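You operate a simulated robot arm through the tools that you are given. There is no shell and no other tool.

You are at the controls of a simulated robot arm. One attempt, no reset.

## Task
Lay the 100 mm short bar at the fence, slide stop 2 against it and lock it.
Fine: the other short bars and stop 1 stay as they are.

It is judged by the outcome, as a careful person would: the job done as asked, and still so three seconds after it is handed in. It fails if anything else is knocked over, pushed out of place, dropped, spilled or broken.

## Robot
A 7-joint arm with a two-finger parallel gripper, fixed in place. Base frame: the origin is on the floor under the middle of its stand, x ahead of it, y to its left, z up; the work surface is at about z = 880. Units: mm, degrees, N and s.
With the tool pointing down near the work surface it reaches from about 240 to 680 mm from the base axis. Its first joint turns from -66.0 to 66.0 degrees. Payload 2.4 kg.
The tool frame sits at the grasp point between the pads (the TCP): z along the fingers, y along the line on which they close. The tips reach 30 mm beyond it. Largest opening 94 mm; finger width 28, thickness 10; the body of the gripper, 50 by 96 mm, starts 55 mm behind the TCP.
Orientation is that of the tool frame in the base frame, as a unit quaternion [x, y, z, w]. With the fingers straight down and closing along the base's y, the tool's x points along the base's -x, its y along +y and its z along -z.

## Interface
- The arm moves only by the tool step_arm. Its argument "steps" is a list that holds one entry, the list of rows, each a list of 7 numbers: the finger opening in mm, from 0 to 94, then the shift along the base's x, y, z in mm, then the turn, a rotation vector about the base's x, y, z in degrees. In form: [[[hand, x, y, z, wx, wy, wz], ...]]. A call has 1 to 20 rows; each row is the pose to reach, as a shift and turn from the pose commanded when the call began. Each row takes 0.2 s and may step no farther than 50 mm and 8.6 degrees from the row before; otherwise, or with a gripper value out of range, the whole call is refused. A pose out of reach is approached as far as the arm can. The call stops where the force on the tool passes 40 N (or 10 N more than at its start, if that is more) or the arm is blocked; 0.2 s more then pass. The fingers move at their own pace (about 153 mm/s each) and stop on an object; they squeeze with about 32 N. The grip force told is the motor's: it shows also when the fingers shut on nothing. Time passes only in rows, and 0.2 s behind the last, so rows that repeat a pose let the fingers close. It gives the time, the measured TCP pose, the force on the tool (base axes), the opening and the grip force at its end, in the units of the frame above (readings bear some noise), with the torque about the TCP (base axes, N m) and any sound that the robot's microphone picked up.
- Cameras (640 x 400 px; columns grow to the right, rows downward): "scene" is fixed at [46.9, 478.3, 1452.4]; the picture's right is [-0.68, -0.73, 0.00], its down [-0.36, 0.33, -0.87] and it looks along [0.64, -0.60, -0.49] (base axes); focal length 321 px, centre (320, 200). "wrist" rides on the gripper at [76, 14, -103] in the tool frame; the picture's right is [-0.18, 0.98, 0.00], its down [-0.75, -0.14, -0.64] and it looks along [-0.63, -0.12, 0.77] (tool axes); focal length 243 px, centre (320, 200). There is no depth. A picture from a camera that has moved, and an enlarged one, comes with that camera's place and axes in the base frame and with its lens.
- snapshot(camera): a new picture of that camera. No time passes.
- zoom(camera, box): a new picture of the part [left, top, right, bottom] of that camera's present view, enlarged. No time passes.
- close_job(): hands the job in; it is judged then, once.

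Places have to be worked out from the pictures, the camera data and where the tool is seen. Open the gripper and draw the arm clear of the work before you hand the job in, unless the task says otherwise.

The tools are called after ">>>" by a JSON object that holds its "op" and its "data". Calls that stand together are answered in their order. step_arm: Moves the arm, as the interface text tells. Its arguments: {"type":"object","properties":{"steps":{"type":"array","items":{"type":"array","items":{"type":"array","items":{"type":"number"}}}}},"required":["steps"]} The other tools are called the same way: snapshot (camera) takes a picture; zoom (camera, box) takes an enlarged picture of a part of a camera's view; close_job () hands the job in.

At the start:

```text
clock: 0.0
tcp_pos: [391.7, -114.3, 1230.6]
ee_rot: [0.0, 1.0, 0.0, -0.001]
ft_force: [-0.3, 0.3, -0.7]
torque: [-0.03, 0.0, 0.01]
grip_width: 94.0
grasp_force: 0.2
```

scene: 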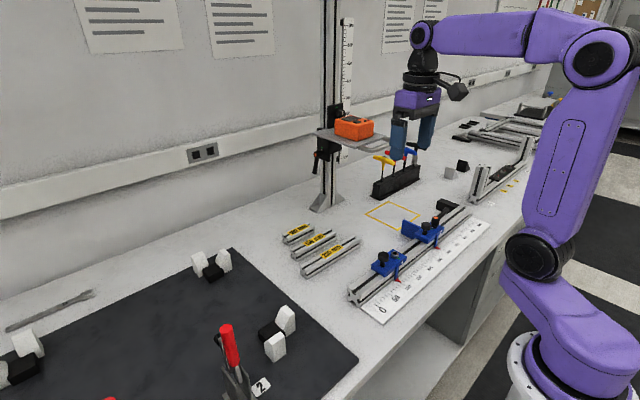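
wrist: 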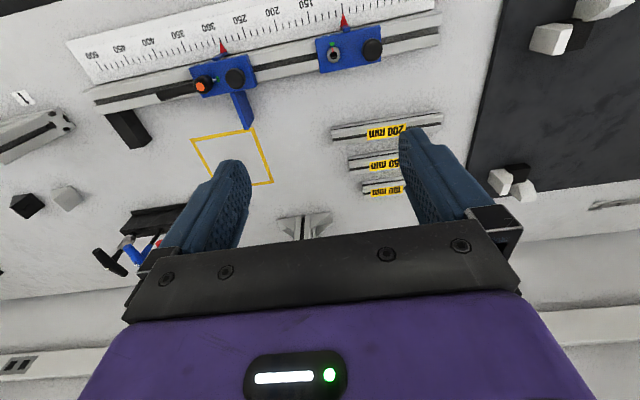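

I start by looking closer at the fence, the stops, the bars and the tools before moving anything.

>>> {"op": "zoom", "data": {"camera": "scene", "box": [330, 180, 510, 330]}}

>>> {"op": "zoom", "data": {"camera": "scene", "box": [270, 200, 400, 300]}}

>>> {"op": "zoom", "data": {"camera": "wrist", "box": [60, 0, 460, 220]}}

>>> {"op": "zoom", "data": {"camera": "scene", "box": [350, 120, 550, 240]}}

```text
2.67 times, centred on (420, 255) of scene
camera zoom: at [46.9, 478.3, 1452.4], right [-0.68, -0.73, 0.0], down [-0.36, 0.33, -0.87], along [0.64, -0.6, -0.49], focal length 855 px, centre (53, 53)
```

zoom: 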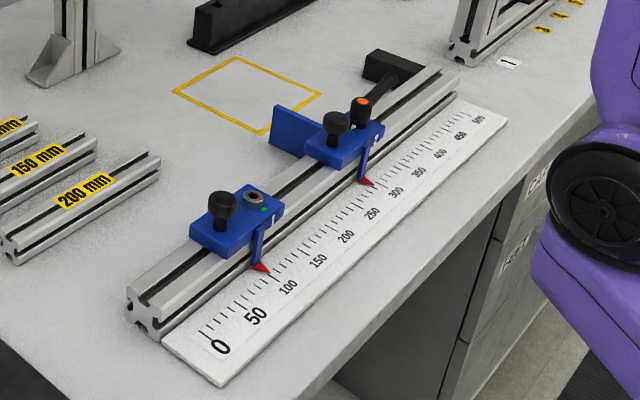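

```text
4.00 times, centred on (335, 250) of scene
camera zoom: at [46.9, 478.3, 1452.4], right [-0.68, -0.73, 0.0], down [-0.36, 0.33, -0.87], along [0.64, -0.6, -0.49], focal length 1282 px, centre (260, 0)
```

zoom: 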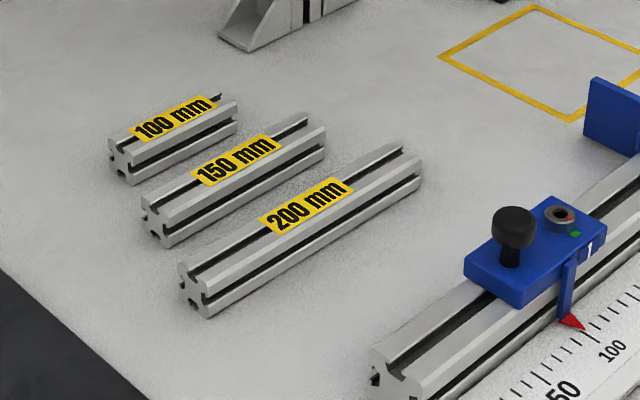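

```text
1.60 times, centred on (260, 110) of wrist
camera zoom: at [315.1, -99.2, 1332.1], right [0.18, 0.98, 0.0], down [0.75, -0.14, 0.64], along [0.63, -0.12, -0.77], focal length 388 px, centre (416, 344)
```

zoom: 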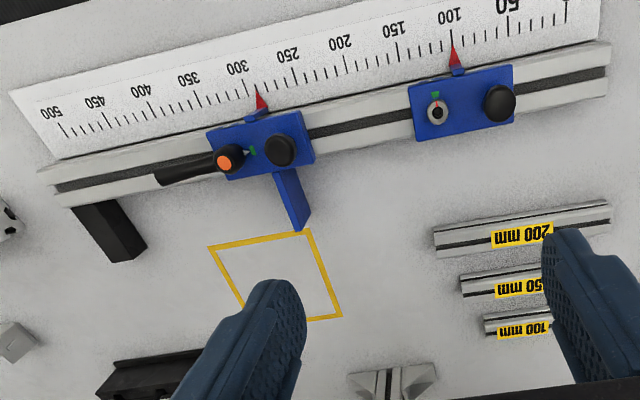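

```text
3.20 times, centred on (450, 180) of scene
camera zoom: at [46.9, 478.3, 1452.4], right [-0.68, -0.73, 0.0], down [-0.36, 0.33, -0.87], along [0.64, -0.6, -0.49], focal length 1026 px, centre (-96, 264)
```

zoom: 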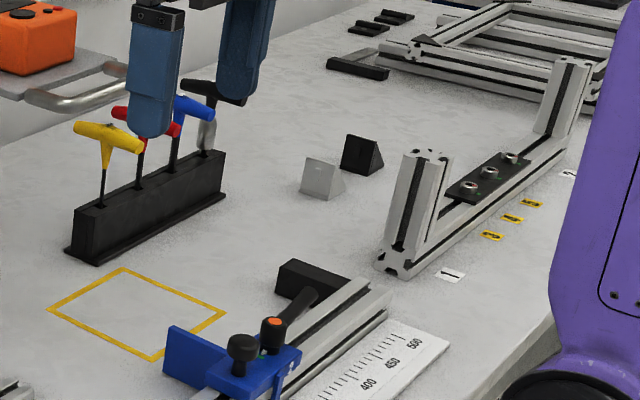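

The fence looks like the slotted rail with the scale, with a black end block on its far (-y) end and stop 2's blue paddle on the same side. I zoom in harder on stop 2, its lever and the end block.

>>> {"op": "zoom", "data": {"camera": "scene", "box": [395, 190, 475, 250]}}

>>> {"op": "zoom", "data": {"camera": "wrist", "box": [170, 40, 290, 140]}}

>>> {"op": "zoom", "data": {"camera": "wrist", "box": [60, 60, 200, 160]}}

>>> {"op": "zoom", "data": {"camera": "scene", "box": [365, 235, 445, 295]}}

```text
6.67 times, centred on (435, 220) of scene
camera zoom: at [46.9, 478.3, 1452.4], right [-0.68, -0.73, 0.0], down [-0.36, 0.33, -0.87], along [0.64, -0.6, -0.49], focal length 2137 px, centre (-447, 67)
```

zoom: 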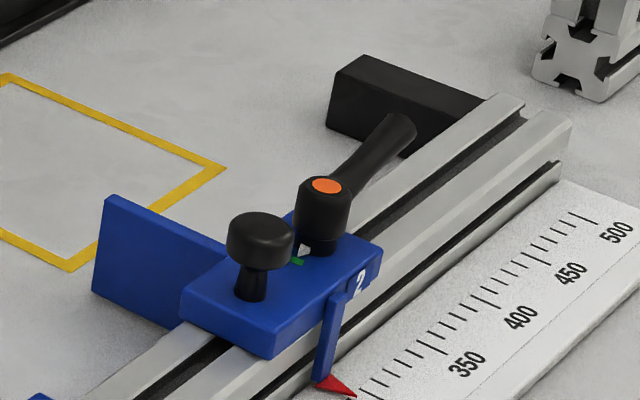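

```text
4.00 times, centred on (230, 90) of wrist
camera zoom: at [315.1, -99.2, 1332.1], right [0.18, 0.98, 0.0], down [0.75, -0.14, 0.64], along [0.63, -0.12, -0.77], focal length 970 px, centre (680, 640)
```

zoom: 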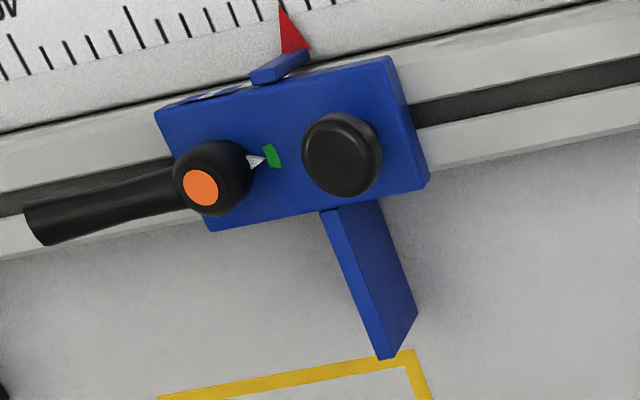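

```text
4.00 times, centred on (130, 110) of wrist
camera zoom: at [315.1, -99.2, 1332.1], right [0.18, 0.98, 0.0], down [0.75, -0.14, 0.64], along [0.63, -0.12, -0.77], focal length 970 px, centre (1080, 560)
```

zoom: 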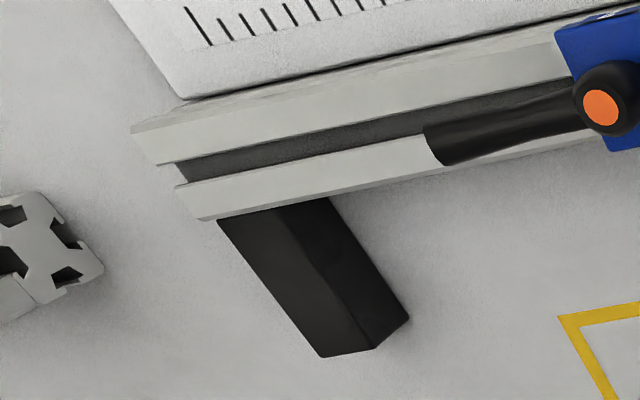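

```text
6.67 times, centred on (405, 265) of scene
camera zoom: at [46.9, 478.3, 1452.4], right [-0.68, -0.73, 0.0], down [-0.36, 0.33, -0.87], along [0.64, -0.6, -0.49], focal length 2137 px, centre (-247, -233)
```

zoom: 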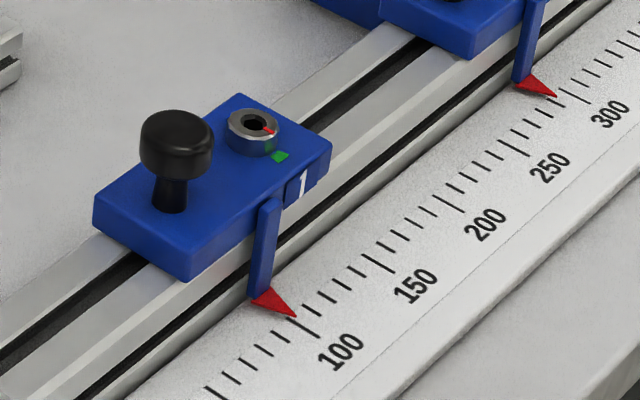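

The knob and lever of stop 2 come out near (382, -232, 960), with a white lever pointer on a green mark; the 100 mm bar is near (670, -16). I move the wrist camera closer to stop 2, staying well above everything, to read the lock state.

>>> {"op": "step_arm", "data": {"steps": [[[94, -16, -20, -30, 0, 0, 0], [94, -32, -40, -60, 0, 0, 0], [94, -48, -60, -90, 0, 0, 0], [94, -64, -80, -120, 0, 0, 0], [94, -80, -100, -150, 0, 0, 0]]]}}

```text
clock: 1.2
tcp_pos: [310.7, -212.7, 1080.1]
ee_rot: [0.0, 1.0, 0.0, 0.0]
ft_force: [-0.3, 0.2, -0.3]
torque: [0.02, 0.01, 0.04]
grip_width: 93.8
grasp_force: 0.0
```

The arm moved freely; I take a close wrist picture of stop 2 and the rest of the rail.

>>> {"op": "snapshot", "data": {"camera": "wrist"}}

>>> {"op": "zoom", "data": {"camera": "wrist", "box": [220, 80, 420, 205]}}

```text
taken
camera wrist: at [235.2, -198.0, 1181.4], right [0.18, 0.98, 0.0], down [0.75, -0.14, 0.64], along [0.63, -0.12, -0.77], focal length 243 px, centre (320, 200)
```

wrist: 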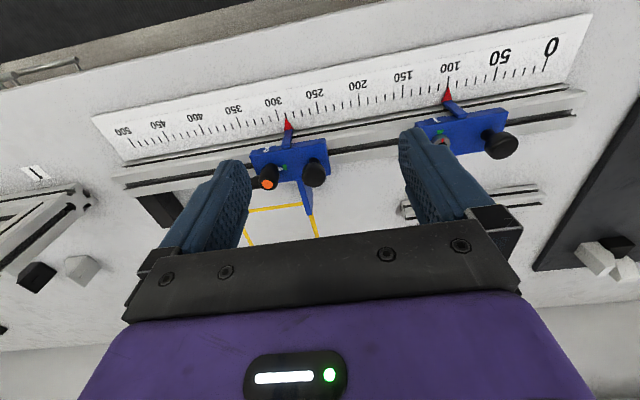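

```text
3.20 times, centred on (320, 142) of wrist
camera zoom: at [235.2, -198.0, 1181.4], right [0.18, 0.98, 0.0], down [0.75, -0.14, 0.64], along [0.63, -0.12, -0.77], focal length 776 px, centre (320, 384)
```

zoom: 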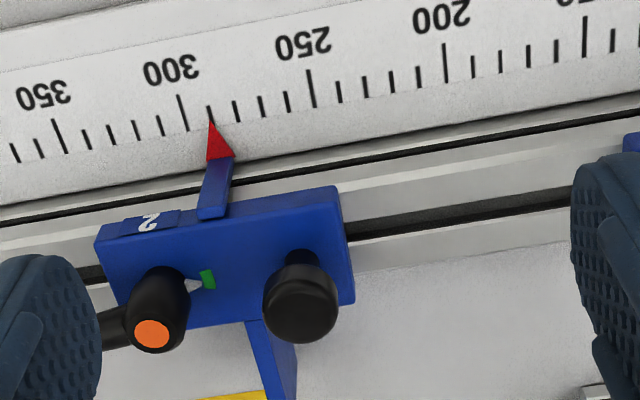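

Stop 2's pointer reads 290. I zoom into the scale's two ends and the block to calibrate the rail's position and direction, and look at stop 1's screw.

>>> {"op": "zoom", "data": {"camera": "wrist", "box": [80, 90, 240, 215]}}

>>> {"op": "zoom", "data": {"camera": "wrist", "box": [400, 20, 600, 170]}}

>>> {"op": "snapshot", "data": {"camera": "scene"}}

```text
3.20 times, centred on (160, 152) of wrist
camera zoom: at [235.2, -198.0, 1181.4], right [0.18, 0.98, 0.0], down [0.75, -0.14, 0.64], along [0.63, -0.12, -0.77], focal length 776 px, centre (832, 352)
```

zoom: 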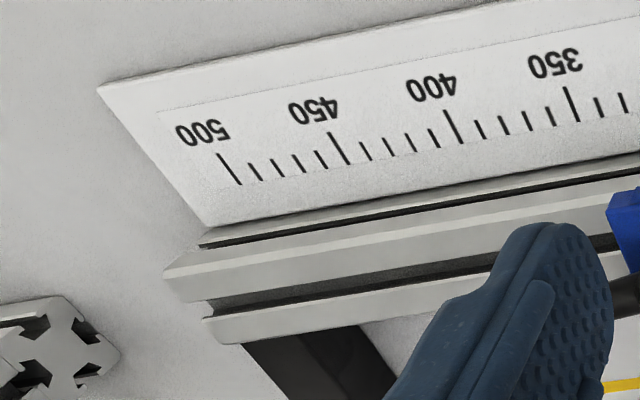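

```text
2.67 times, centred on (500, 95) of wrist
camera zoom: at [235.2, -198.0, 1181.4], right [0.18, 0.98, 0.0], down [0.75, -0.14, 0.64], along [0.63, -0.12, -0.77], focal length 647 px, centre (-160, 480)
```

zoom: 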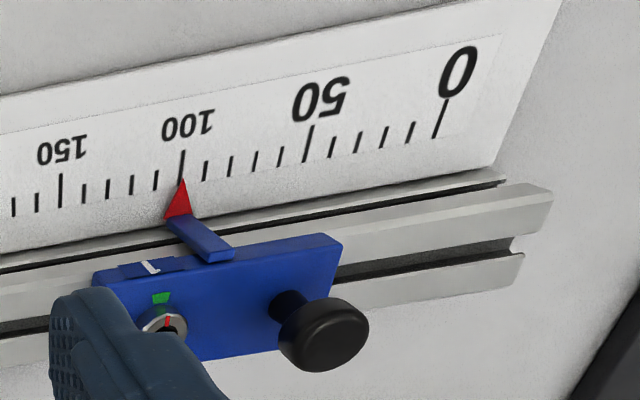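

```text
taken
```

scene: 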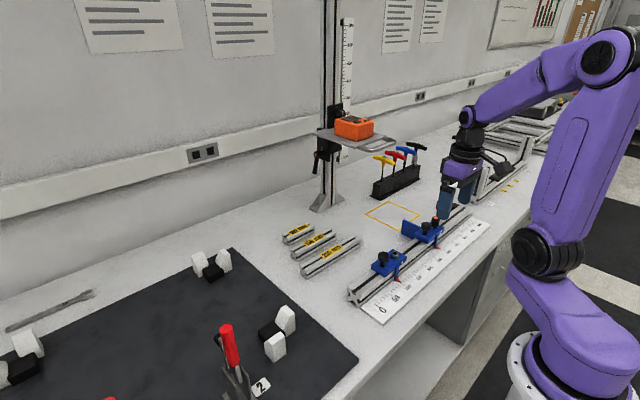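

Stop 1 reads 100, stop 2 reads 290, and the rail runs parallel to base y (scale s at about y = 30 - s), rail top near z = 917 with its +x side near x = 400. I move along to view the end block and the laying place from directly in front.

>>> {"op": "step_arm", "data": {"steps": [[[94, 0, -40, 10, 0, 0, 0], [94, 0, -80, 20, 0, 0, 0], [94, 0, -120, 20, 0, 0, 0], [94, 0, -150, 20, 0, 0, 0]]]}}

>>> {"op": "snapshot", "data": {"camera": "wrist"}}

>>> {"op": "zoom", "data": {"camera": "wrist", "box": [180, 100, 380, 225]}}

>>> {"op": "zoom", "data": {"camera": "wrist", "box": [320, 60, 480, 160]}}

```text
clock: 2.2
tcp_pos: [309.6, -362.3, 1100.6]
ee_rot: [0.0, 1.0, 0.0, 0.0]
ft_force: [0.2, 0.8, 0.2]
torque: [0.01, 0.01, 0.04]
grip_width: 93.8
grasp_force: 0.1
```

```text
taken
camera wrist: at [234.4, -348.7, 1202.3], right [0.18, 0.98, 0.0], down [0.75, -0.14, 0.64], along [0.63, -0.12, -0.77], focal length 243 px, centre (320, 200)
```

wrist: 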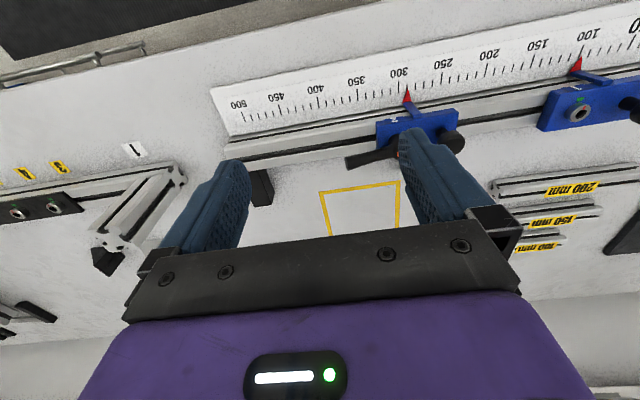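

```text
3.20 times, centred on (280, 162) of wrist
camera zoom: at [234.4, -348.7, 1202.3], right [0.18, 0.98, 0.0], down [0.75, -0.14, 0.64], along [0.63, -0.12, -0.77], focal length 776 px, centre (448, 320)
```

zoom: 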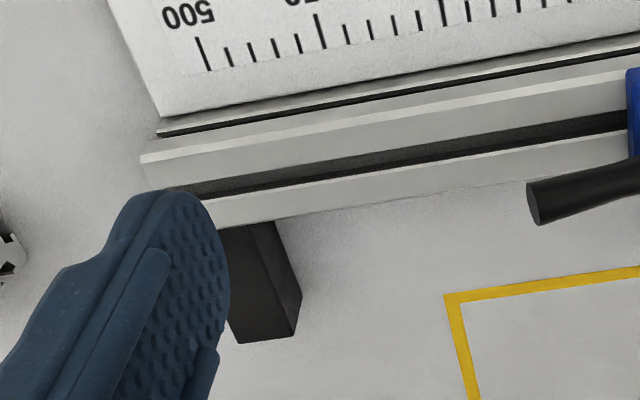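

```text
4.00 times, centred on (400, 110) of wrist
camera zoom: at [234.4, -348.7, 1202.3], right [0.18, 0.98, 0.0], down [0.75, -0.14, 0.64], along [0.63, -0.12, -0.77], focal length 970 px, centre (0, 560)
```

zoom: 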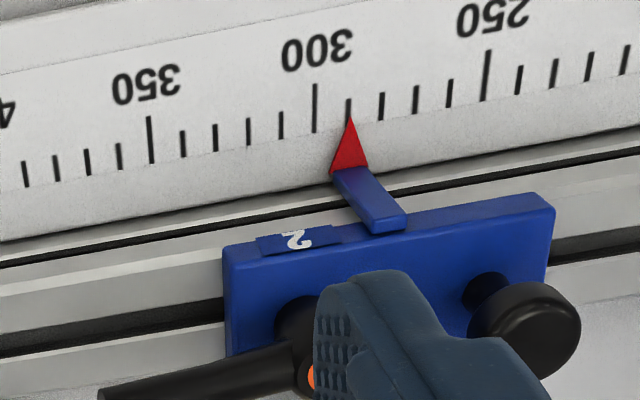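

The view is partly hidden by a finger; I zoom tightly on the block to find its inner face.

>>> {"op": "zoom", "data": {"camera": "wrist", "box": [230, 150, 310, 215]}}

>>> {"op": "zoom", "data": {"camera": "scene", "box": [430, 190, 480, 230]}}

```text
6.15 times, centred on (270, 182) of wrist
camera zoom: at [234.4, -348.7, 1202.3], right [0.18, 0.98, 0.0], down [0.75, -0.14, 0.64], along [0.63, -0.12, -0.77], focal length 1493 px, centre (628, 308)
```

zoom: 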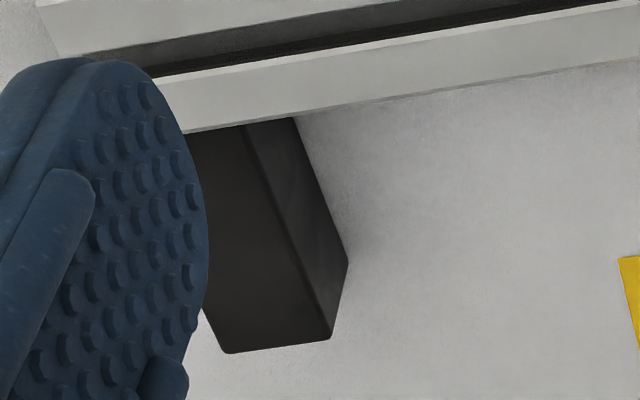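

```text
10.00 times, centred on (455, 210) of scene
camera zoom: at [46.9, 478.3, 1452.4], right [-0.68, -0.73, 0.0], down [-0.36, 0.33, -0.87], along [0.64, -0.6, -0.49], focal length 3206 px, centre (-1030, 100)
```

zoom: 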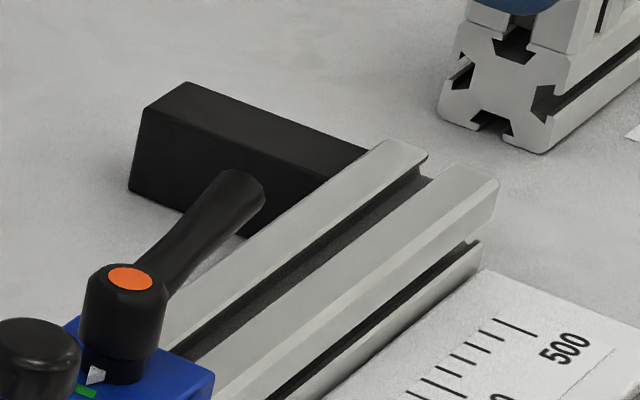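

The end block's inner face sits at about y = -470 (the 500 mark), top z ≈ 911, reaching to x ≈ 470; so the bar goes at y -370…-470 against the rail's +x side. Now I go over to the bars, turning the gripper by -90° so that it closes along x.

>>> {"op": "step_arm", "data": {"steps": [[[94, 20, 29, 0, 0, 0, -7.5], [94, 40, 58, 0, 0, 0, -15], [94, 60, 87, 0, 0, 0, -22.5], [94, 80, 116, 0, 0, 0, -30], [94, 100, 145, 0, 0, 0, -37.5], [94, 120, 174, 0, 0, 0, -45], [94, 140, 203, 0, 0, 0, -52.5], [94, 160, 232, 0, 0, 0, -60], [94, 180, 261, 0, 0, 0, -67.5], [94, 200, 290, 0, 0, 0, -75], [94, 220, 319, 0, 0, 0, -82.5], [94, 250, 348, 0, 0, 0, -90], [94, 250, 348, 0, 0, 0, -90]]]}}

>>> {"op": "snapshot", "data": {"camera": "wrist"}}

>>> {"op": "snapshot", "data": {"camera": "scene"}}

```text
clock: 5.0
tcp_pos: [561.3, -15.2, 1100.6]
ee_rot: [0.707, 0.707, 0.0, 0.001]
ft_force: [0.6, 0.5, 0.5]
torque: [0.01, -0.02, 0.01]
grip_width: 94.1
grasp_force: 0.1
```

```text
taken
camera wrist: at [575.1, 60.7, 1202.0], right [0.98, -0.18, 0.0], down [-0.14, -0.75, 0.64], along [-0.12, -0.63, -0.77], focal length 243 px, centre (320, 200)
```

wrist: 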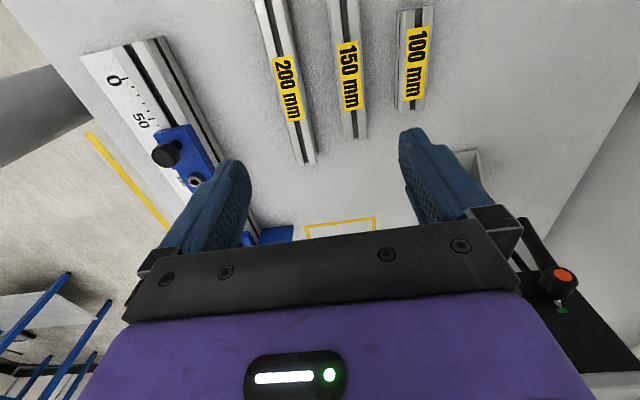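

```text
taken
```

scene: 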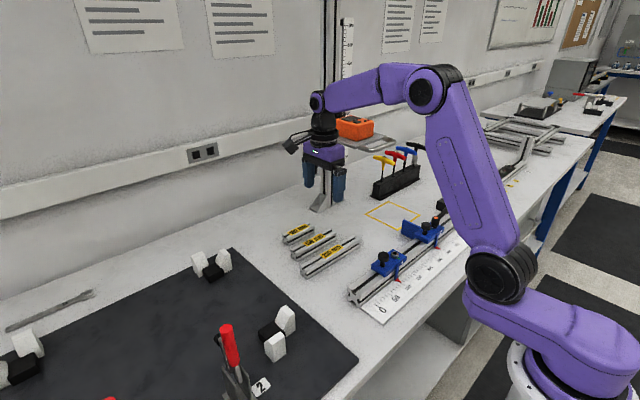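

The three bars are in view; the 100 mm bar is the outermost. I zoom in to fix its edges and ends.

>>> {"op": "zoom", "data": {"camera": "wrist", "box": [320, 0, 480, 125]}}

>>> {"op": "zoom", "data": {"camera": "wrist", "box": [500, 200, 640, 340]}}

```text
3.20 times, centred on (400, 62) of wrist
camera zoom: at [575.1, 60.7, 1202.0], right [0.98, -0.18, 0.0], down [-0.14, -0.75, 0.64], along [-0.12, -0.63, -0.77], focal length 776 px, centre (64, 640)
```

zoom: 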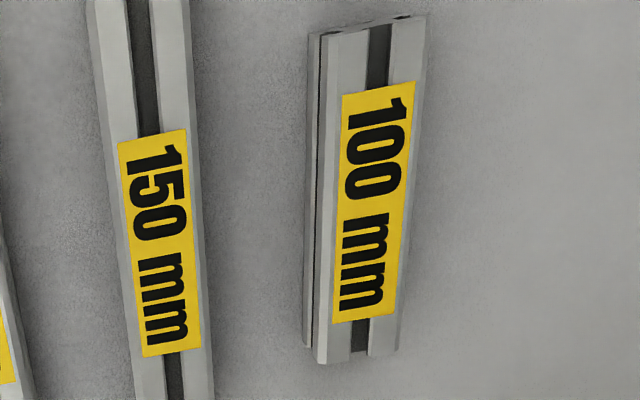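

```text
2.86 times, centred on (570, 270) of wrist
camera zoom: at [575.1, 60.7, 1202.0], right [0.98, -0.18, 0.0], down [-0.14, -0.75, 0.64], along [-0.12, -0.63, -0.77], focal length 693 px, centre (-394, 0)
```

zoom: 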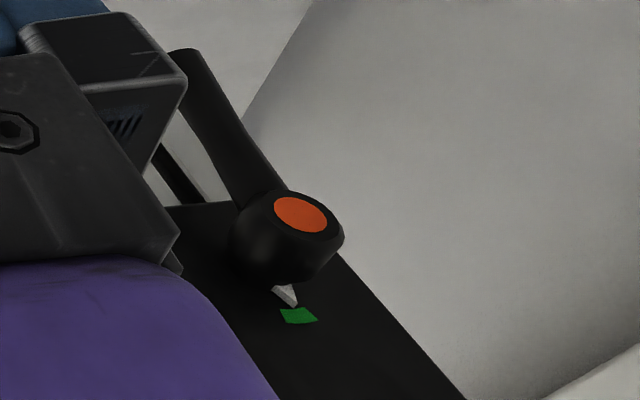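

The 100 mm bar comes out at x 650–680, y -64…+36, parallel to y, top near 909; the 150 bar's edge is at x ≈ 610, so I limit the opening to 60 mm. I move above it and check before descending.

>>> {"op": "step_arm", "data": {"steps": [[[60, 35, 1, -30, 0, 0, 0], [60, 70, 2, -60, 0, 0, 0], [60, 103, 2, -90, 0, 0, 0], [60, 103, 2, -125, 0, 0, 0], [60, 103, 2, -140, 0, 0, 0], [60, 103, 2, -140, 0, 0, 0]]]}}

>>> {"op": "snapshot", "data": {"camera": "wrist"}}

>>> {"op": "zoom", "data": {"camera": "scene", "box": [260, 150, 380, 280]}}

```text
clock: 6.4
tcp_pos: [663.6, -12.9, 960.2]
ee_rot: [0.706, 0.708, -0.001, 0.001]
ft_force: [0.7, 0.0, -0.8]
torque: [0.01, -0.03, 0.04]
grip_width: 60.2
grasp_force: 0.1
```

```text
taken
camera wrist: at [678.0, 62.9, 1061.9], right [0.98, -0.18, 0.0], down [-0.14, -0.75, 0.64], along [-0.12, -0.63, -0.77], focal length 243 px, centre (320, 200)
```

wrist: 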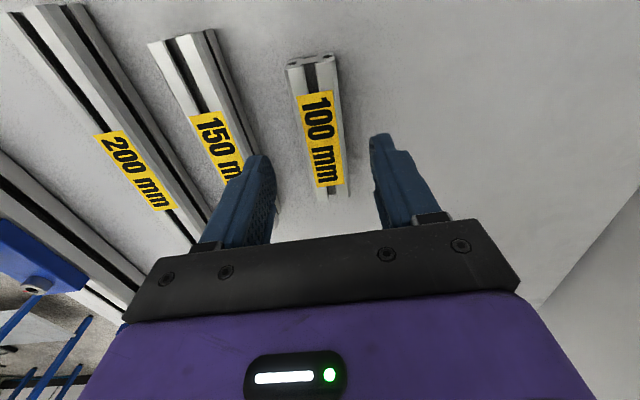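

```text
3.08 times, centred on (320, 215) of scene
camera zoom: at [46.9, 478.3, 1452.4], right [-0.68, -0.73, 0.0], down [-0.36, 0.33, -0.87], along [0.64, -0.6, -0.49], focal length 986 px, centre (320, 154)
```

zoom: 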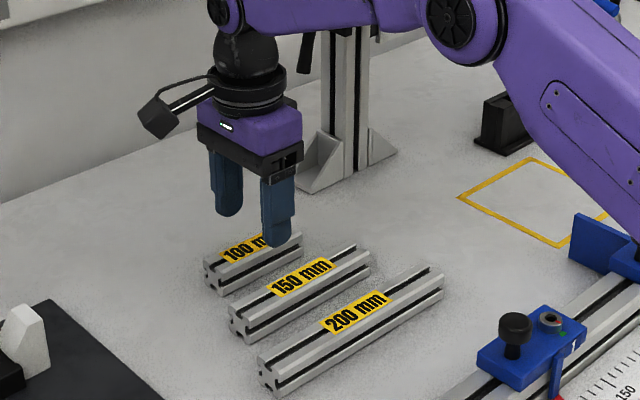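

The gripper straddles the bar centrally (bar centre at x ≈ 665, TCP 663.6) with clearance to the 150 bar. I descend to z = 914 so the tips stay about 4 mm above the table.

>>> {"op": "step_arm", "data": {"steps": [[[60, 0.5, -1, -12, 0, 0, 0], [60, 1, -1, -24, 0, 0, 0], [60, 1, -1, -34, 0, 0, 0], [60, 1, -1, -41, 0, 0, 0], [60, 1, -1, -46, 0, 0, 0], [60, 1, -1, -46, 0, 0, 0]]]}}

>>> {"op": "zoom", "data": {"camera": "wrist", "box": [200, 0, 440, 220]}}

>>> {"op": "zoom", "data": {"camera": "scene", "box": [270, 180, 360, 280]}}

```text
clock: 7.8
tcp_pos: [665.4, -14.8, 914.7]
ee_rot: [0.707, 0.707, 0.0, 0.0]
ft_force: [0.0, 0.2, 0.1]
torque: [0.02, 0.01, 0.02]
grip_width: 60.0
grasp_force: 0.1
```

```text
1.82 times, centred on (320, 110) of wrist
camera zoom: at [679.1, 61.6, 1015.9], right [0.98, -0.18, 0.0], down [-0.14, -0.75, 0.64], along [-0.12, -0.63, -0.77], focal length 441 px, centre (320, 364)
```

zoom: 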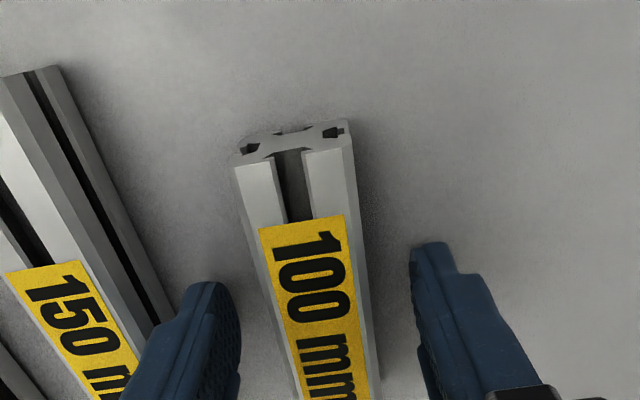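

```text
4.00 times, centred on (315, 230) of scene
camera zoom: at [46.9, 478.3, 1452.4], right [-0.68, -0.73, 0.0], down [-0.36, 0.33, -0.87], along [0.64, -0.6, -0.49], focal length 1282 px, centre (340, 80)
```

zoom: 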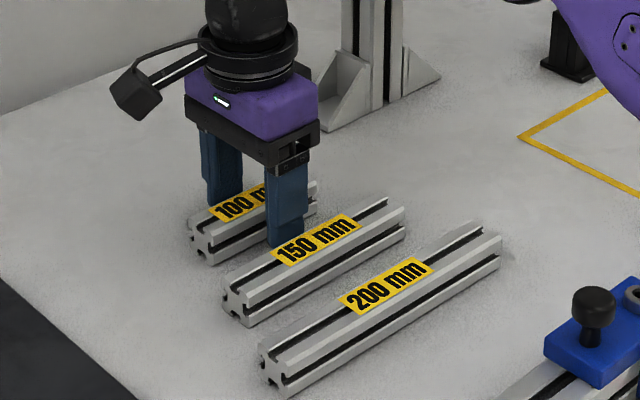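

The fingers stand either side of the bar with nothing touched. I close on it and let the grip settle.

>>> {"op": "step_arm", "data": {"steps": [[[40, 0, 0, 0, 0, 0, 0], [20, 0, 0, 0, 0, 0, 0], [10, 0, 0, 0, 0, 0, 0], [10, 0, 0, 0, 0, 0, 0]]]}}

```text
clock: 8.8
tcp_pos: [666.1, -13.7, 914.9]
ee_rot: [0.707, 0.707, 0.001, 0.001]
ft_force: [0.0, -0.4, 4.0]
torque: [-0.02, -0.07, -0.08]
grip_width: 29.2
grasp_force: 31.6
```

The fingers stopped at 29 mm with 32 N, so the bar is held. I lift it straight up.

>>> {"op": "step_arm", "data": {"steps": [[[10, 0, 0, 6, 0, 0, 0], [10, 0, 0, 20, 0, 0, 0], [10, 0, 0, 45, 0, 0, 0], [10, 0, 0, 85, 0, 0, 0], [10, 0, 0, 125, 0, 0, 0], [10, 0, 0, 125, 0, 0, 0]]]}}

>>> {"op": "snapshot", "data": {"camera": "wrist"}}

>>> {"op": "snapshot", "data": {"camera": "scene"}}

```text
clock: 10.2
tcp_pos: [664.2, -14.2, 1039.6]
ee_rot: [0.707, 0.708, 0.0, 0.0]
ft_force: [-0.5, -0.4, -0.4]
torque: [-0.01, 0.02, -0.01]
grip_width: 29.2
grasp_force: 31.6
```

```text
taken
camera wrist: at [679.0, 62.4, 1141.7], right [0.98, -0.18, 0.0], down [-0.14, -0.75, 0.64], along [-0.12, -0.63, -0.77], focal length 243 px, centre (320, 200)
```

wrist: 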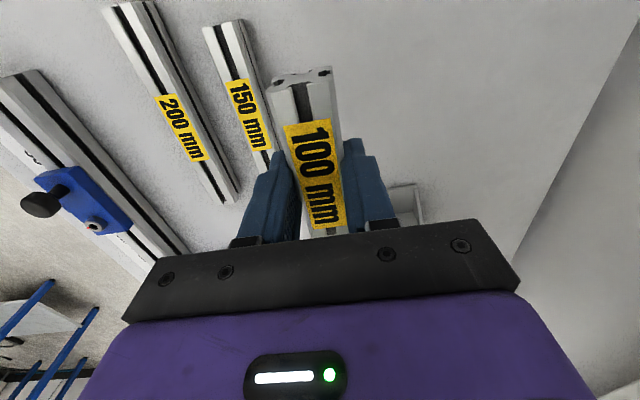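

```text
taken
```

scene: 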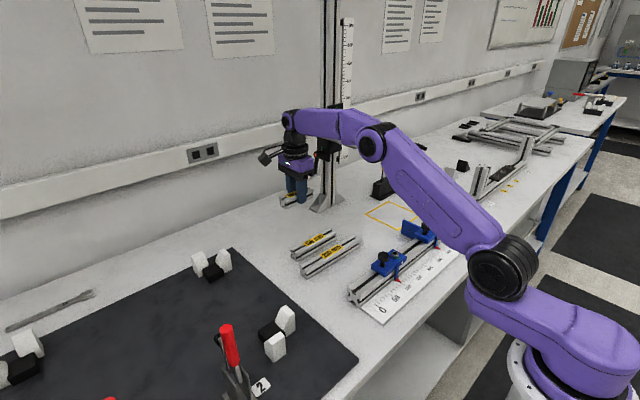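

The bar is held level and centred, and the other two bars lie undisturbed. I carry it at about z = 1060 to a point above the laying place, offset from the rail and the block.

>>> {"op": "step_arm", "data": {"steps": [[[10, -25, -20, 15, 0, 0, 0], [10, -50, -50, 20, 0, 0, 0], [10, -75, -86, 20, 0, 0, 0], [10, -98, -122, 20, 0, 0, 0], [10, -119, -160, 20, 0, 0, 0], [10, -140, -200, 20, 0, 0, 0], [10, -160, -238, 20, 0, 0, 0], [10, -178, -276, 20, 0, 0, 0], [10, -194, -314, 20, 0, 0, 0], [10, -207, -350, 20, 0, 0, 0], [10, -217, -380, 20, 0, 0, 0], [10, -222, -398, 20, 0, 0, 0], [10, -222, -398, 20, 0, 0, 0]]]}}

>>> {"op": "snapshot", "data": {"camera": "wrist"}}

>>> {"op": "snapshot", "data": {"camera": "scene"}}

```text
clock: 11.1
tcp_pos: [585.3, -97.6, 1059.6]
ee_rot: [0.694, 0.72, 0.004, 0.0]
ft_force: [-0.3, 5.1, -1.5]
torque: [-0.52, -0.11, -0.06]
grip_width: 29.1
grasp_force: 31.8
stopped in row 4: the force on the tool passed its limit at 62 N (the readings are from after the stop); the commanded pose is now the measured one
```

```text
taken
camera wrist: at [595.5, -21.2, 1162.1], right [0.99, -0.15, 0.01], down [-0.12, -0.76, 0.64], along [-0.09, -0.63, -0.77], focal length 243 px, centre (320, 200)
```

wrist: 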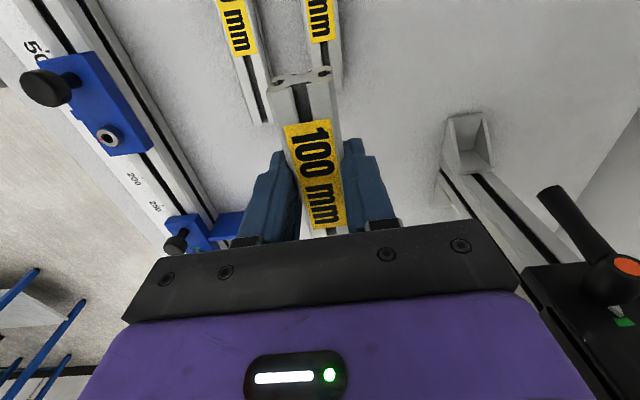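

```text
taken
```

scene: 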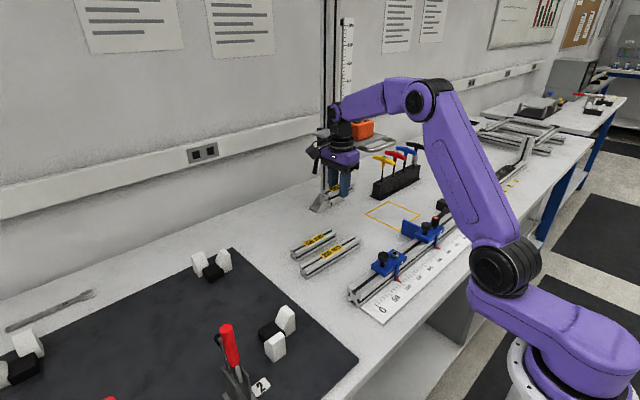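

Something stopped the hand at 62 N near (585, -98, 1060) — most likely the height gauge's tray reaches further out than I judged. I look closely before moving again.

>>> {"op": "zoom", "data": {"camera": "scene", "box": [290, 80, 430, 215]}}

>>> {"op": "zoom", "data": {"camera": "scene", "box": [310, 105, 410, 170]}}

>>> {"op": "zoom", "data": {"camera": "wrist", "box": [420, 80, 640, 400]}}

```text
2.96 times, centred on (360, 148) of scene
camera zoom: at [46.9, 478.5, 1452.4], right [-0.68, -0.73, 0.0], down [-0.36, 0.33, -0.87], along [0.64, -0.6, -0.49], focal length 950 px, centre (202, 356)
```

zoom: 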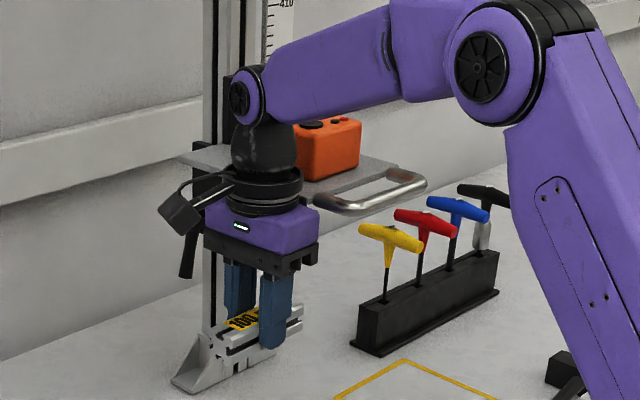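

```text
6.15 times, centred on (360, 138) of scene
camera zoom: at [46.9, 478.5, 1452.4], right [-0.68, -0.73, 0.0], down [-0.36, 0.33, -0.87], along [0.64, -0.6, -0.49], focal length 1973 px, centre (74, 585)
```

zoom: 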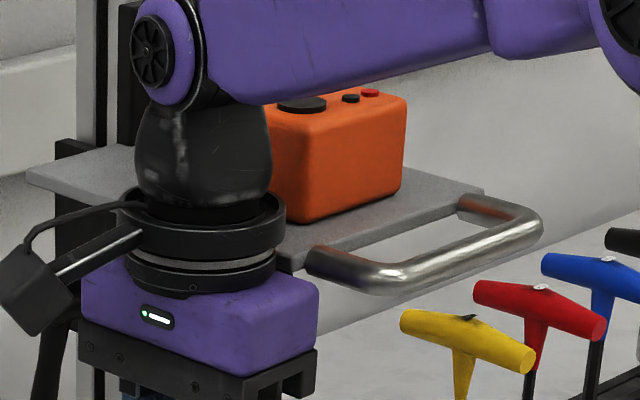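

```text
1.25 times, centred on (530, 240) of wrist
camera zoom: at [595.5, -21.2, 1162.1], right [0.99, -0.15, 0.01], down [-0.12, -0.76, 0.64], along [-0.09, -0.63, -0.77], focal length 303 px, centre (58, 150)
```

zoom: 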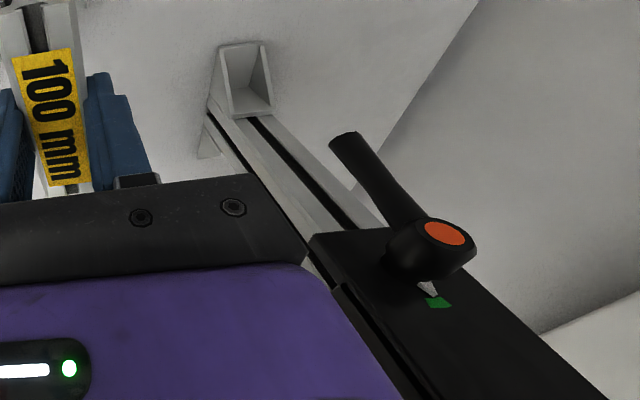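

The hand's -y side touched the tray (which I now place at x ≈ 590–770, y ≈ -157…-310, z ≈ 1150, its handle reaching x ≈ 545); tray and orange box look unmoved. I back away in +y, square the hand up again, and go round at x ≈ 420.

>>> {"op": "step_arm", "data": {"steps": [[[10, 4, 12, 0, 0, 0, 0], [10, 6, 30, 0, -0.1, 0.1, -0.7], [10, 0, 50, 0, -0.2, 0.2, -1.4], [10, -40, 54, 0, -0.32, 0.32, -2.1], [10, -85, 54, 0, -0.32, 0.32, -2.1], [10, -130, 50, 0, -0.32, 0.32, -2.1], [10, -165, 46, 0, -0.32, 0.32, -2.1], [10, -165, 46, 0, -0.32, 0.32, -2.1]]]}}

>>> {"op": "snapshot", "data": {"camera": "scene"}}

>>> {"op": "zoom", "data": {"camera": "scene", "box": [290, 90, 420, 215]}}

>>> {"op": "snapshot", "data": {"camera": "wrist"}}

```text
clock: 12.9
tcp_pos: [418.8, -52.9, 1060.6]
ee_rot: [0.708, 0.706, 0.001, 0.0]
ft_force: [0.0, -0.7, -0.1]
torque: [0.0, 0.01, -0.03]
grip_width: 29.3
grasp_force: 31.9
```

```text
taken
```

scene: 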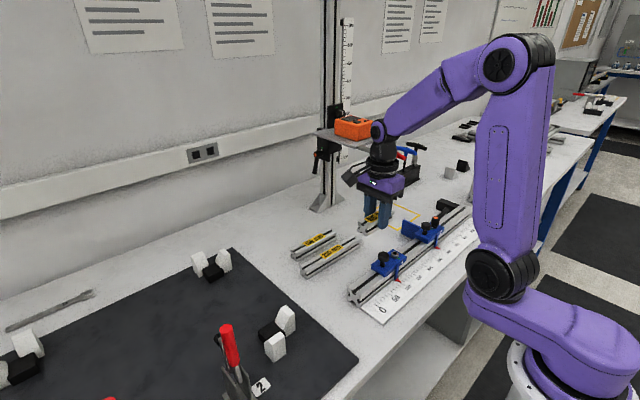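

```text
3.20 times, centred on (355, 152) of scene
camera zoom: at [46.9, 478.3, 1452.4], right [-0.68, -0.73, 0.0], down [-0.36, 0.33, -0.87], along [0.64, -0.6, -0.49], focal length 1026 px, centre (208, 352)
```

zoom: 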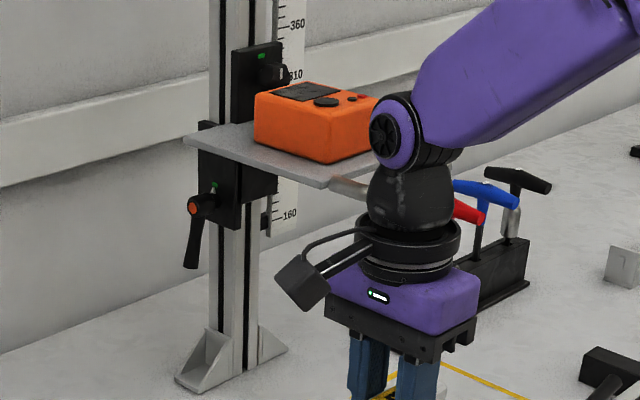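

```text
taken
camera wrist: at [433.2, 23.2, 1162.0], right [0.98, -0.19, 0.0], down [-0.14, -0.75, 0.64], along [-0.12, -0.63, -0.77], focal length 243 px, centre (320, 200)
```

wrist: 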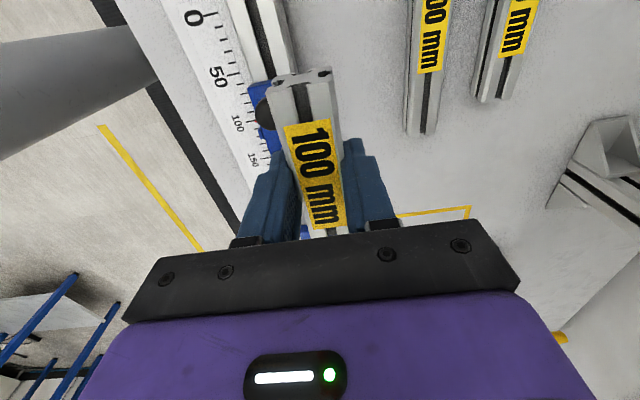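

Tray, box and gauge lever look unchanged, and the bar sits true in the fingers. I now carry it along -y at x ≈ 420–436, clear of the tray handle, to above the laying place.

>>> {"op": "step_arm", "data": {"steps": [[[10, 0, -30, 0, 0, 0, 0], [10, 0, -70, 0, 0, 0, 0], [10, 0, -112, 0, 0, 0, 0], [10, 0, -155, 0, 0, 0, 0], [10, 0, -198, 0, 0, 0, 0], [10, 4, -240, 0, 0, 0, 0], [10, 8, -282, 0, 0, 0, 0], [10, 12, -322, 0, 0, 0, 0], [10, 17, -350, 0, 0, 0, 0], [10, 17, -363, 0, 0, 0, 0], [10, 17, -363, 0, 0, 0, 0]]]}}

>>> {"op": "snapshot", "data": {"camera": "wrist"}}

>>> {"op": "snapshot", "data": {"camera": "scene"}}

```text
clock: 15.3
tcp_pos: [436.6, -415.7, 1059.3]
ee_rot: [0.708, 0.706, 0.002, 0.0]
ft_force: [0.6, 0.6, -0.4]
torque: [-0.01, 0.01, -0.01]
grip_width: 29.1
grasp_force: 32.2
```

```text
taken
camera wrist: at [450.9, -340.0, 1161.7], right [0.98, -0.19, 0.0], down [-0.14, -0.75, 0.64], along [-0.12, -0.63, -0.77], focal length 243 px, centre (320, 200)
```

wrist: 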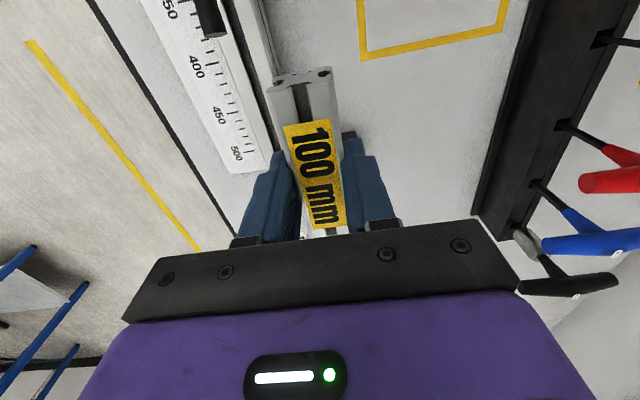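

```text
taken
```

scene: 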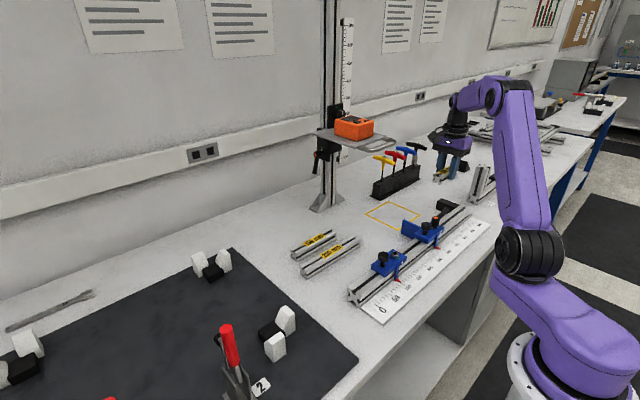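

Everything else looks unchanged. I zoom on the rail beside the bar to check the side clearance before lowering.

>>> {"op": "zoom", "data": {"camera": "wrist", "box": [180, 0, 340, 160]}}

>>> {"op": "zoom", "data": {"camera": "scene", "box": [400, 150, 500, 250]}}

```text
2.50 times, centred on (260, 80) of wrist
camera zoom: at [450.9, -340.0, 1161.7], right [0.98, -0.19, 0.0], down [-0.14, -0.75, 0.64], along [-0.12, -0.63, -0.77], focal length 606 px, centre (470, 500)
```

zoom: 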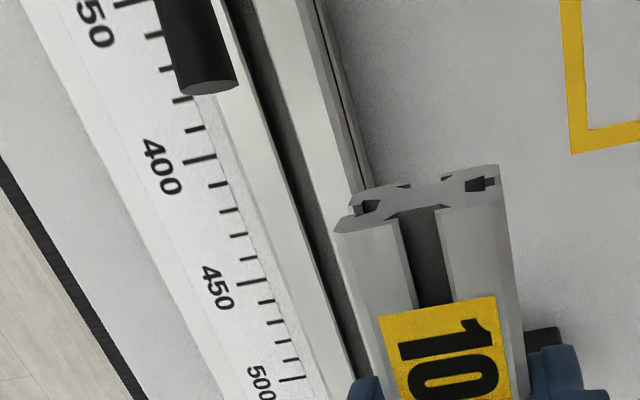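

```text
4.00 times, centred on (450, 200) of scene
camera zoom: at [46.9, 478.3, 1452.4], right [-0.68, -0.73, 0.0], down [-0.36, 0.33, -0.87], along [0.64, -0.6, -0.49], focal length 1282 px, centre (-200, 200)
```

zoom: 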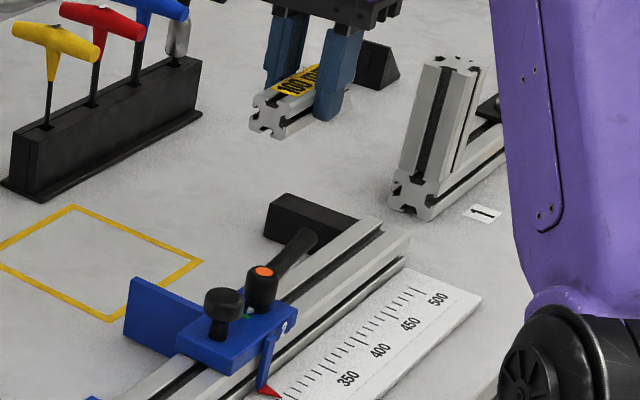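

The rail's +x face is at x ≈ 399–400, so the inner finger has about 12 mm to spare. I shift 8 mm back from the block and lower the bar to just above the table.

>>> {"op": "step_arm", "data": {"steps": [[[10, 0, 8, -20, 0, 0, 0], [10, 0, 8, -60, 0, 0, 0], [10, 0, 8, -95, 0, 0, 0], [10, 0, 8, -120, 0, 0, 0], [10, 0, 8, -134, 0, 0, 0], [10, 0, 8, -140, 0, 0, 0], [10, 0, 8, -143.5, 0, 0, 0], [10, 0, 8, -143.5, 0, 0, 0]]]}}

>>> {"op": "snapshot", "data": {"camera": "wrist"}}

>>> {"op": "zoom", "data": {"camera": "scene", "box": [400, 150, 500, 250]}}

```text
clock: 17.1
tcp_pos: [436.7, -408.0, 915.8]
ee_rot: [0.708, 0.706, 0.001, 0.001]
ft_force: [0.4, -0.3, -1.4]
torque: [-0.03, 0.0, -0.01]
grip_width: 29.2
grasp_force: 32.5
```

```text
taken
camera wrist: at [450.8, -332.4, 1017.9], right [0.98, -0.19, 0.0], down [-0.14, -0.75, 0.64], along [-0.12, -0.63, -0.77], focal length 243 px, centre (320, 200)
```

wrist: 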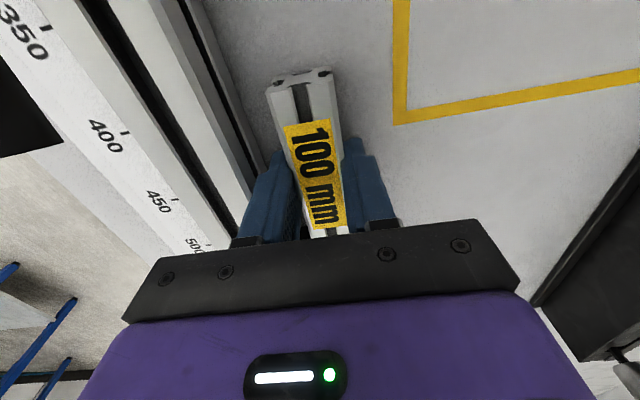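

```text
4.00 times, centred on (450, 200) of scene
camera zoom: at [46.9, 478.3, 1452.4], right [-0.68, -0.73, 0.0], down [-0.36, 0.33, -0.87], along [0.64, -0.6, -0.49], focal length 1282 px, centre (-200, 200)
```

zoom: 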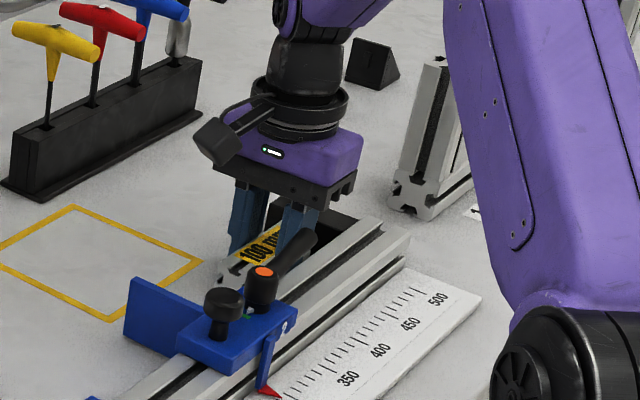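

The bar hangs about 1 mm above the table, parallel to the rail. I set it down and open the fingers only a little (to 40 mm) to stay off the rail, then rise straight up.

>>> {"op": "step_arm", "data": {"steps": [[[10, 0, 0, -1, 0, 0, 0], [10, 0, 0, -1, 0, 0, 0], [34, 0, 0, -1, 0, 0, 0], [40, 0, 0, -1, 0, 0, 0], [40, 0, 0, -1, 0, 0, 0]]]}}

```text
clock: 18.3
tcp_pos: [435.2, -406.7, 915.4]
ee_rot: [0.709, 0.705, 0.002, 0.0]
ft_force: [0.0, 0.6, 0.6]
torque: [0.01, -0.02, 0.02]
grip_width: 39.9
grasp_force: 0.0
```

The bar is released on the table. I rise clear of everything, turn back by +90° and move to the bar's far (+x) side.

>>> {"op": "step_arm", "data": {"steps": [[[40, 0, 0, 12, 0, 0, 0], [40, 0, 0, 40, 0, 0, 0], [40, 0, 0, 80, 0, 0, 0], [40, 0, 0, 110, 0, 0, 0], [40, 4, 0, 110, 0, 0, 8.2], [40, 8, 0, 110, 0, 0, 16.4], [40, 12, 0, 110, 0, 0, 24.6], [40, 16, 0, 110, 0, 0, 32.8], [40, 20, 0, 110, 0, 0, 41], [40, 24, 0, 110, 0, 0, 49.2], [40, 28, 0, 110, 0, 0, 57.4], [40, 32, 0, 110, 0, 0, 65.6], [40, 36, 0, 110, 0, 0, 73.8], [40, 40, 0, 110, 0, 0, 82], [40, 40, 0, 110, 0, 0, 90.2], [40, 40, 0, 110, 0, 0, 90.2]]]}}

>>> {"op": "snapshot", "data": {"camera": "wrist"}}

>>> {"op": "zoom", "data": {"camera": "scene", "box": [400, 150, 500, 250]}}

```text
clock: 21.7
tcp_pos: [476.1, -407.8, 1026.1]
ee_rot: [-0.001, 1.0, 0.001, -0.001]
ft_force: [0.2, 0.4, 0.0]
torque: [0.0, 0.0, 0.0]
grip_width: 39.9
grasp_force: 0.1
```

```text
taken
camera wrist: at [400.4, -393.9, 1127.3], right [0.18, 0.98, 0.0], down [0.75, -0.14, 0.64], along [0.63, -0.12, -0.77], focal length 243 px, centre (320, 200)
```

wrist: 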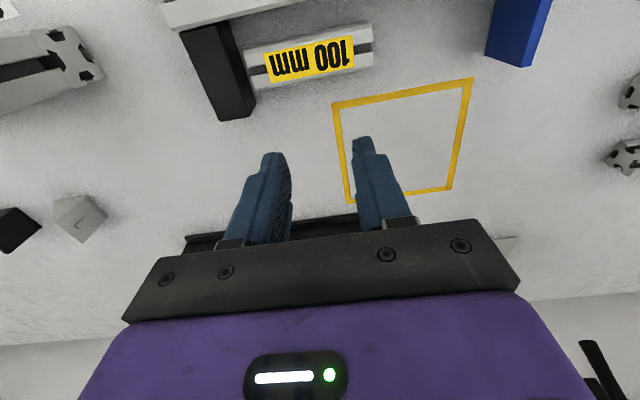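

```text
4.00 times, centred on (450, 200) of scene
camera zoom: at [46.9, 478.3, 1452.4], right [-0.68, -0.73, 0.0], down [-0.36, 0.33, -0.87], along [0.64, -0.6, -0.49], focal length 1282 px, centre (-200, 200)
```

zoom: 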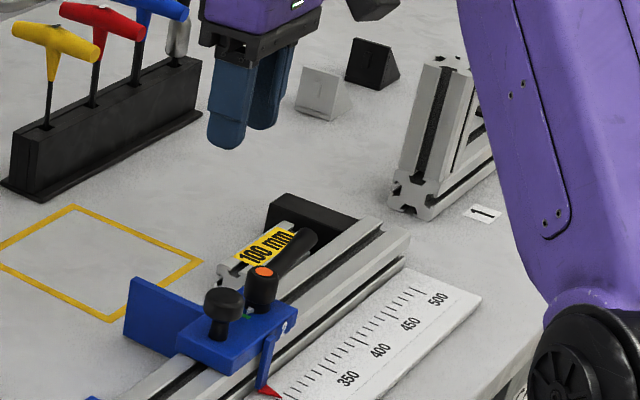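

The bar lies beside the block with a small gap to both it and the rail. I zoom for its exact edges.

>>> {"op": "zoom", "data": {"camera": "wrist", "box": [160, 0, 400, 140]}}

```text
2.67 times, centred on (280, 70) of wrist
camera zoom: at [400.4, -393.9, 1127.3], right [0.18, 0.98, 0.0], down [0.75, -0.14, 0.64], along [0.63, -0.12, -0.77], focal length 647 px, centre (427, 547)
```

zoom: 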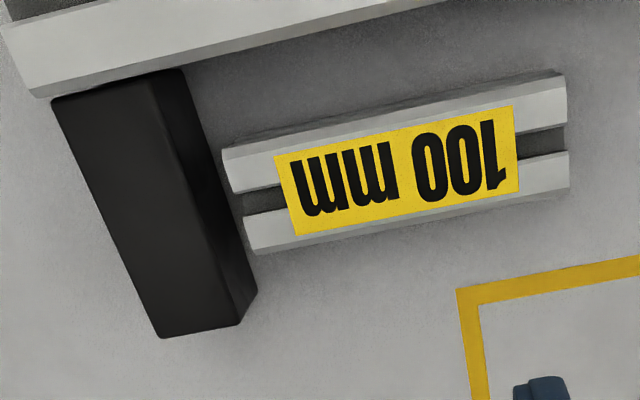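

The bar lies at x ≈ 420.5–450.5, y ≈ -459…-360, i.e. about 20 mm off the rail and 11 mm off the block. I lower the hand on its +x side with the fingers 50 mm apart, to push it square against the rail.

>>> {"op": "step_arm", "data": {"steps": [[[50, 0, -1, -30, 0, 0, 0], [50, 0, -1, -65, 0, 0, 0], [50, 0, -1, -90, 0, 0, 0], [50, 0, -1, -104, 0, 0, 0], [50, 0, -1, -110, 0, 0, 0], [50, 0, -1, -110, 0, 0, 0]]]}}

>>> {"op": "snapshot", "data": {"camera": "wrist"}}

```text
clock: 23.1
tcp_pos: [476.7, -409.0, 915.3]
ee_rot: [0.0, 1.0, 0.001, -0.001]
ft_force: [0.5, -0.1, 0.5]
torque: [-0.03, 0.02, -0.01]
grip_width: 50.2
grasp_force: 0.1
```

```text
taken
camera wrist: at [400.7, -395.1, 1016.5], right [0.18, 0.98, 0.0], down [0.75, -0.14, 0.64], along [0.63, -0.12, -0.77], focal length 243 px, centre (320, 200)
```

wrist: 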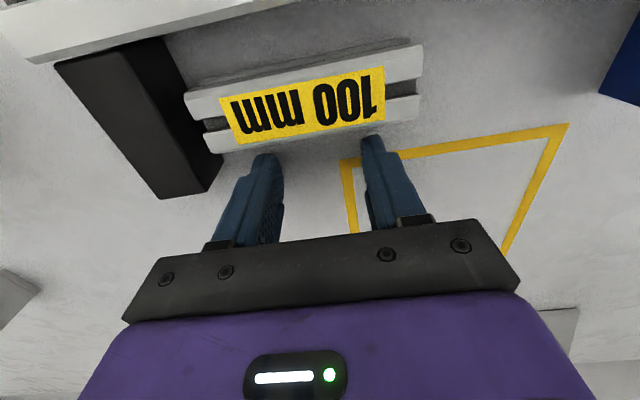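

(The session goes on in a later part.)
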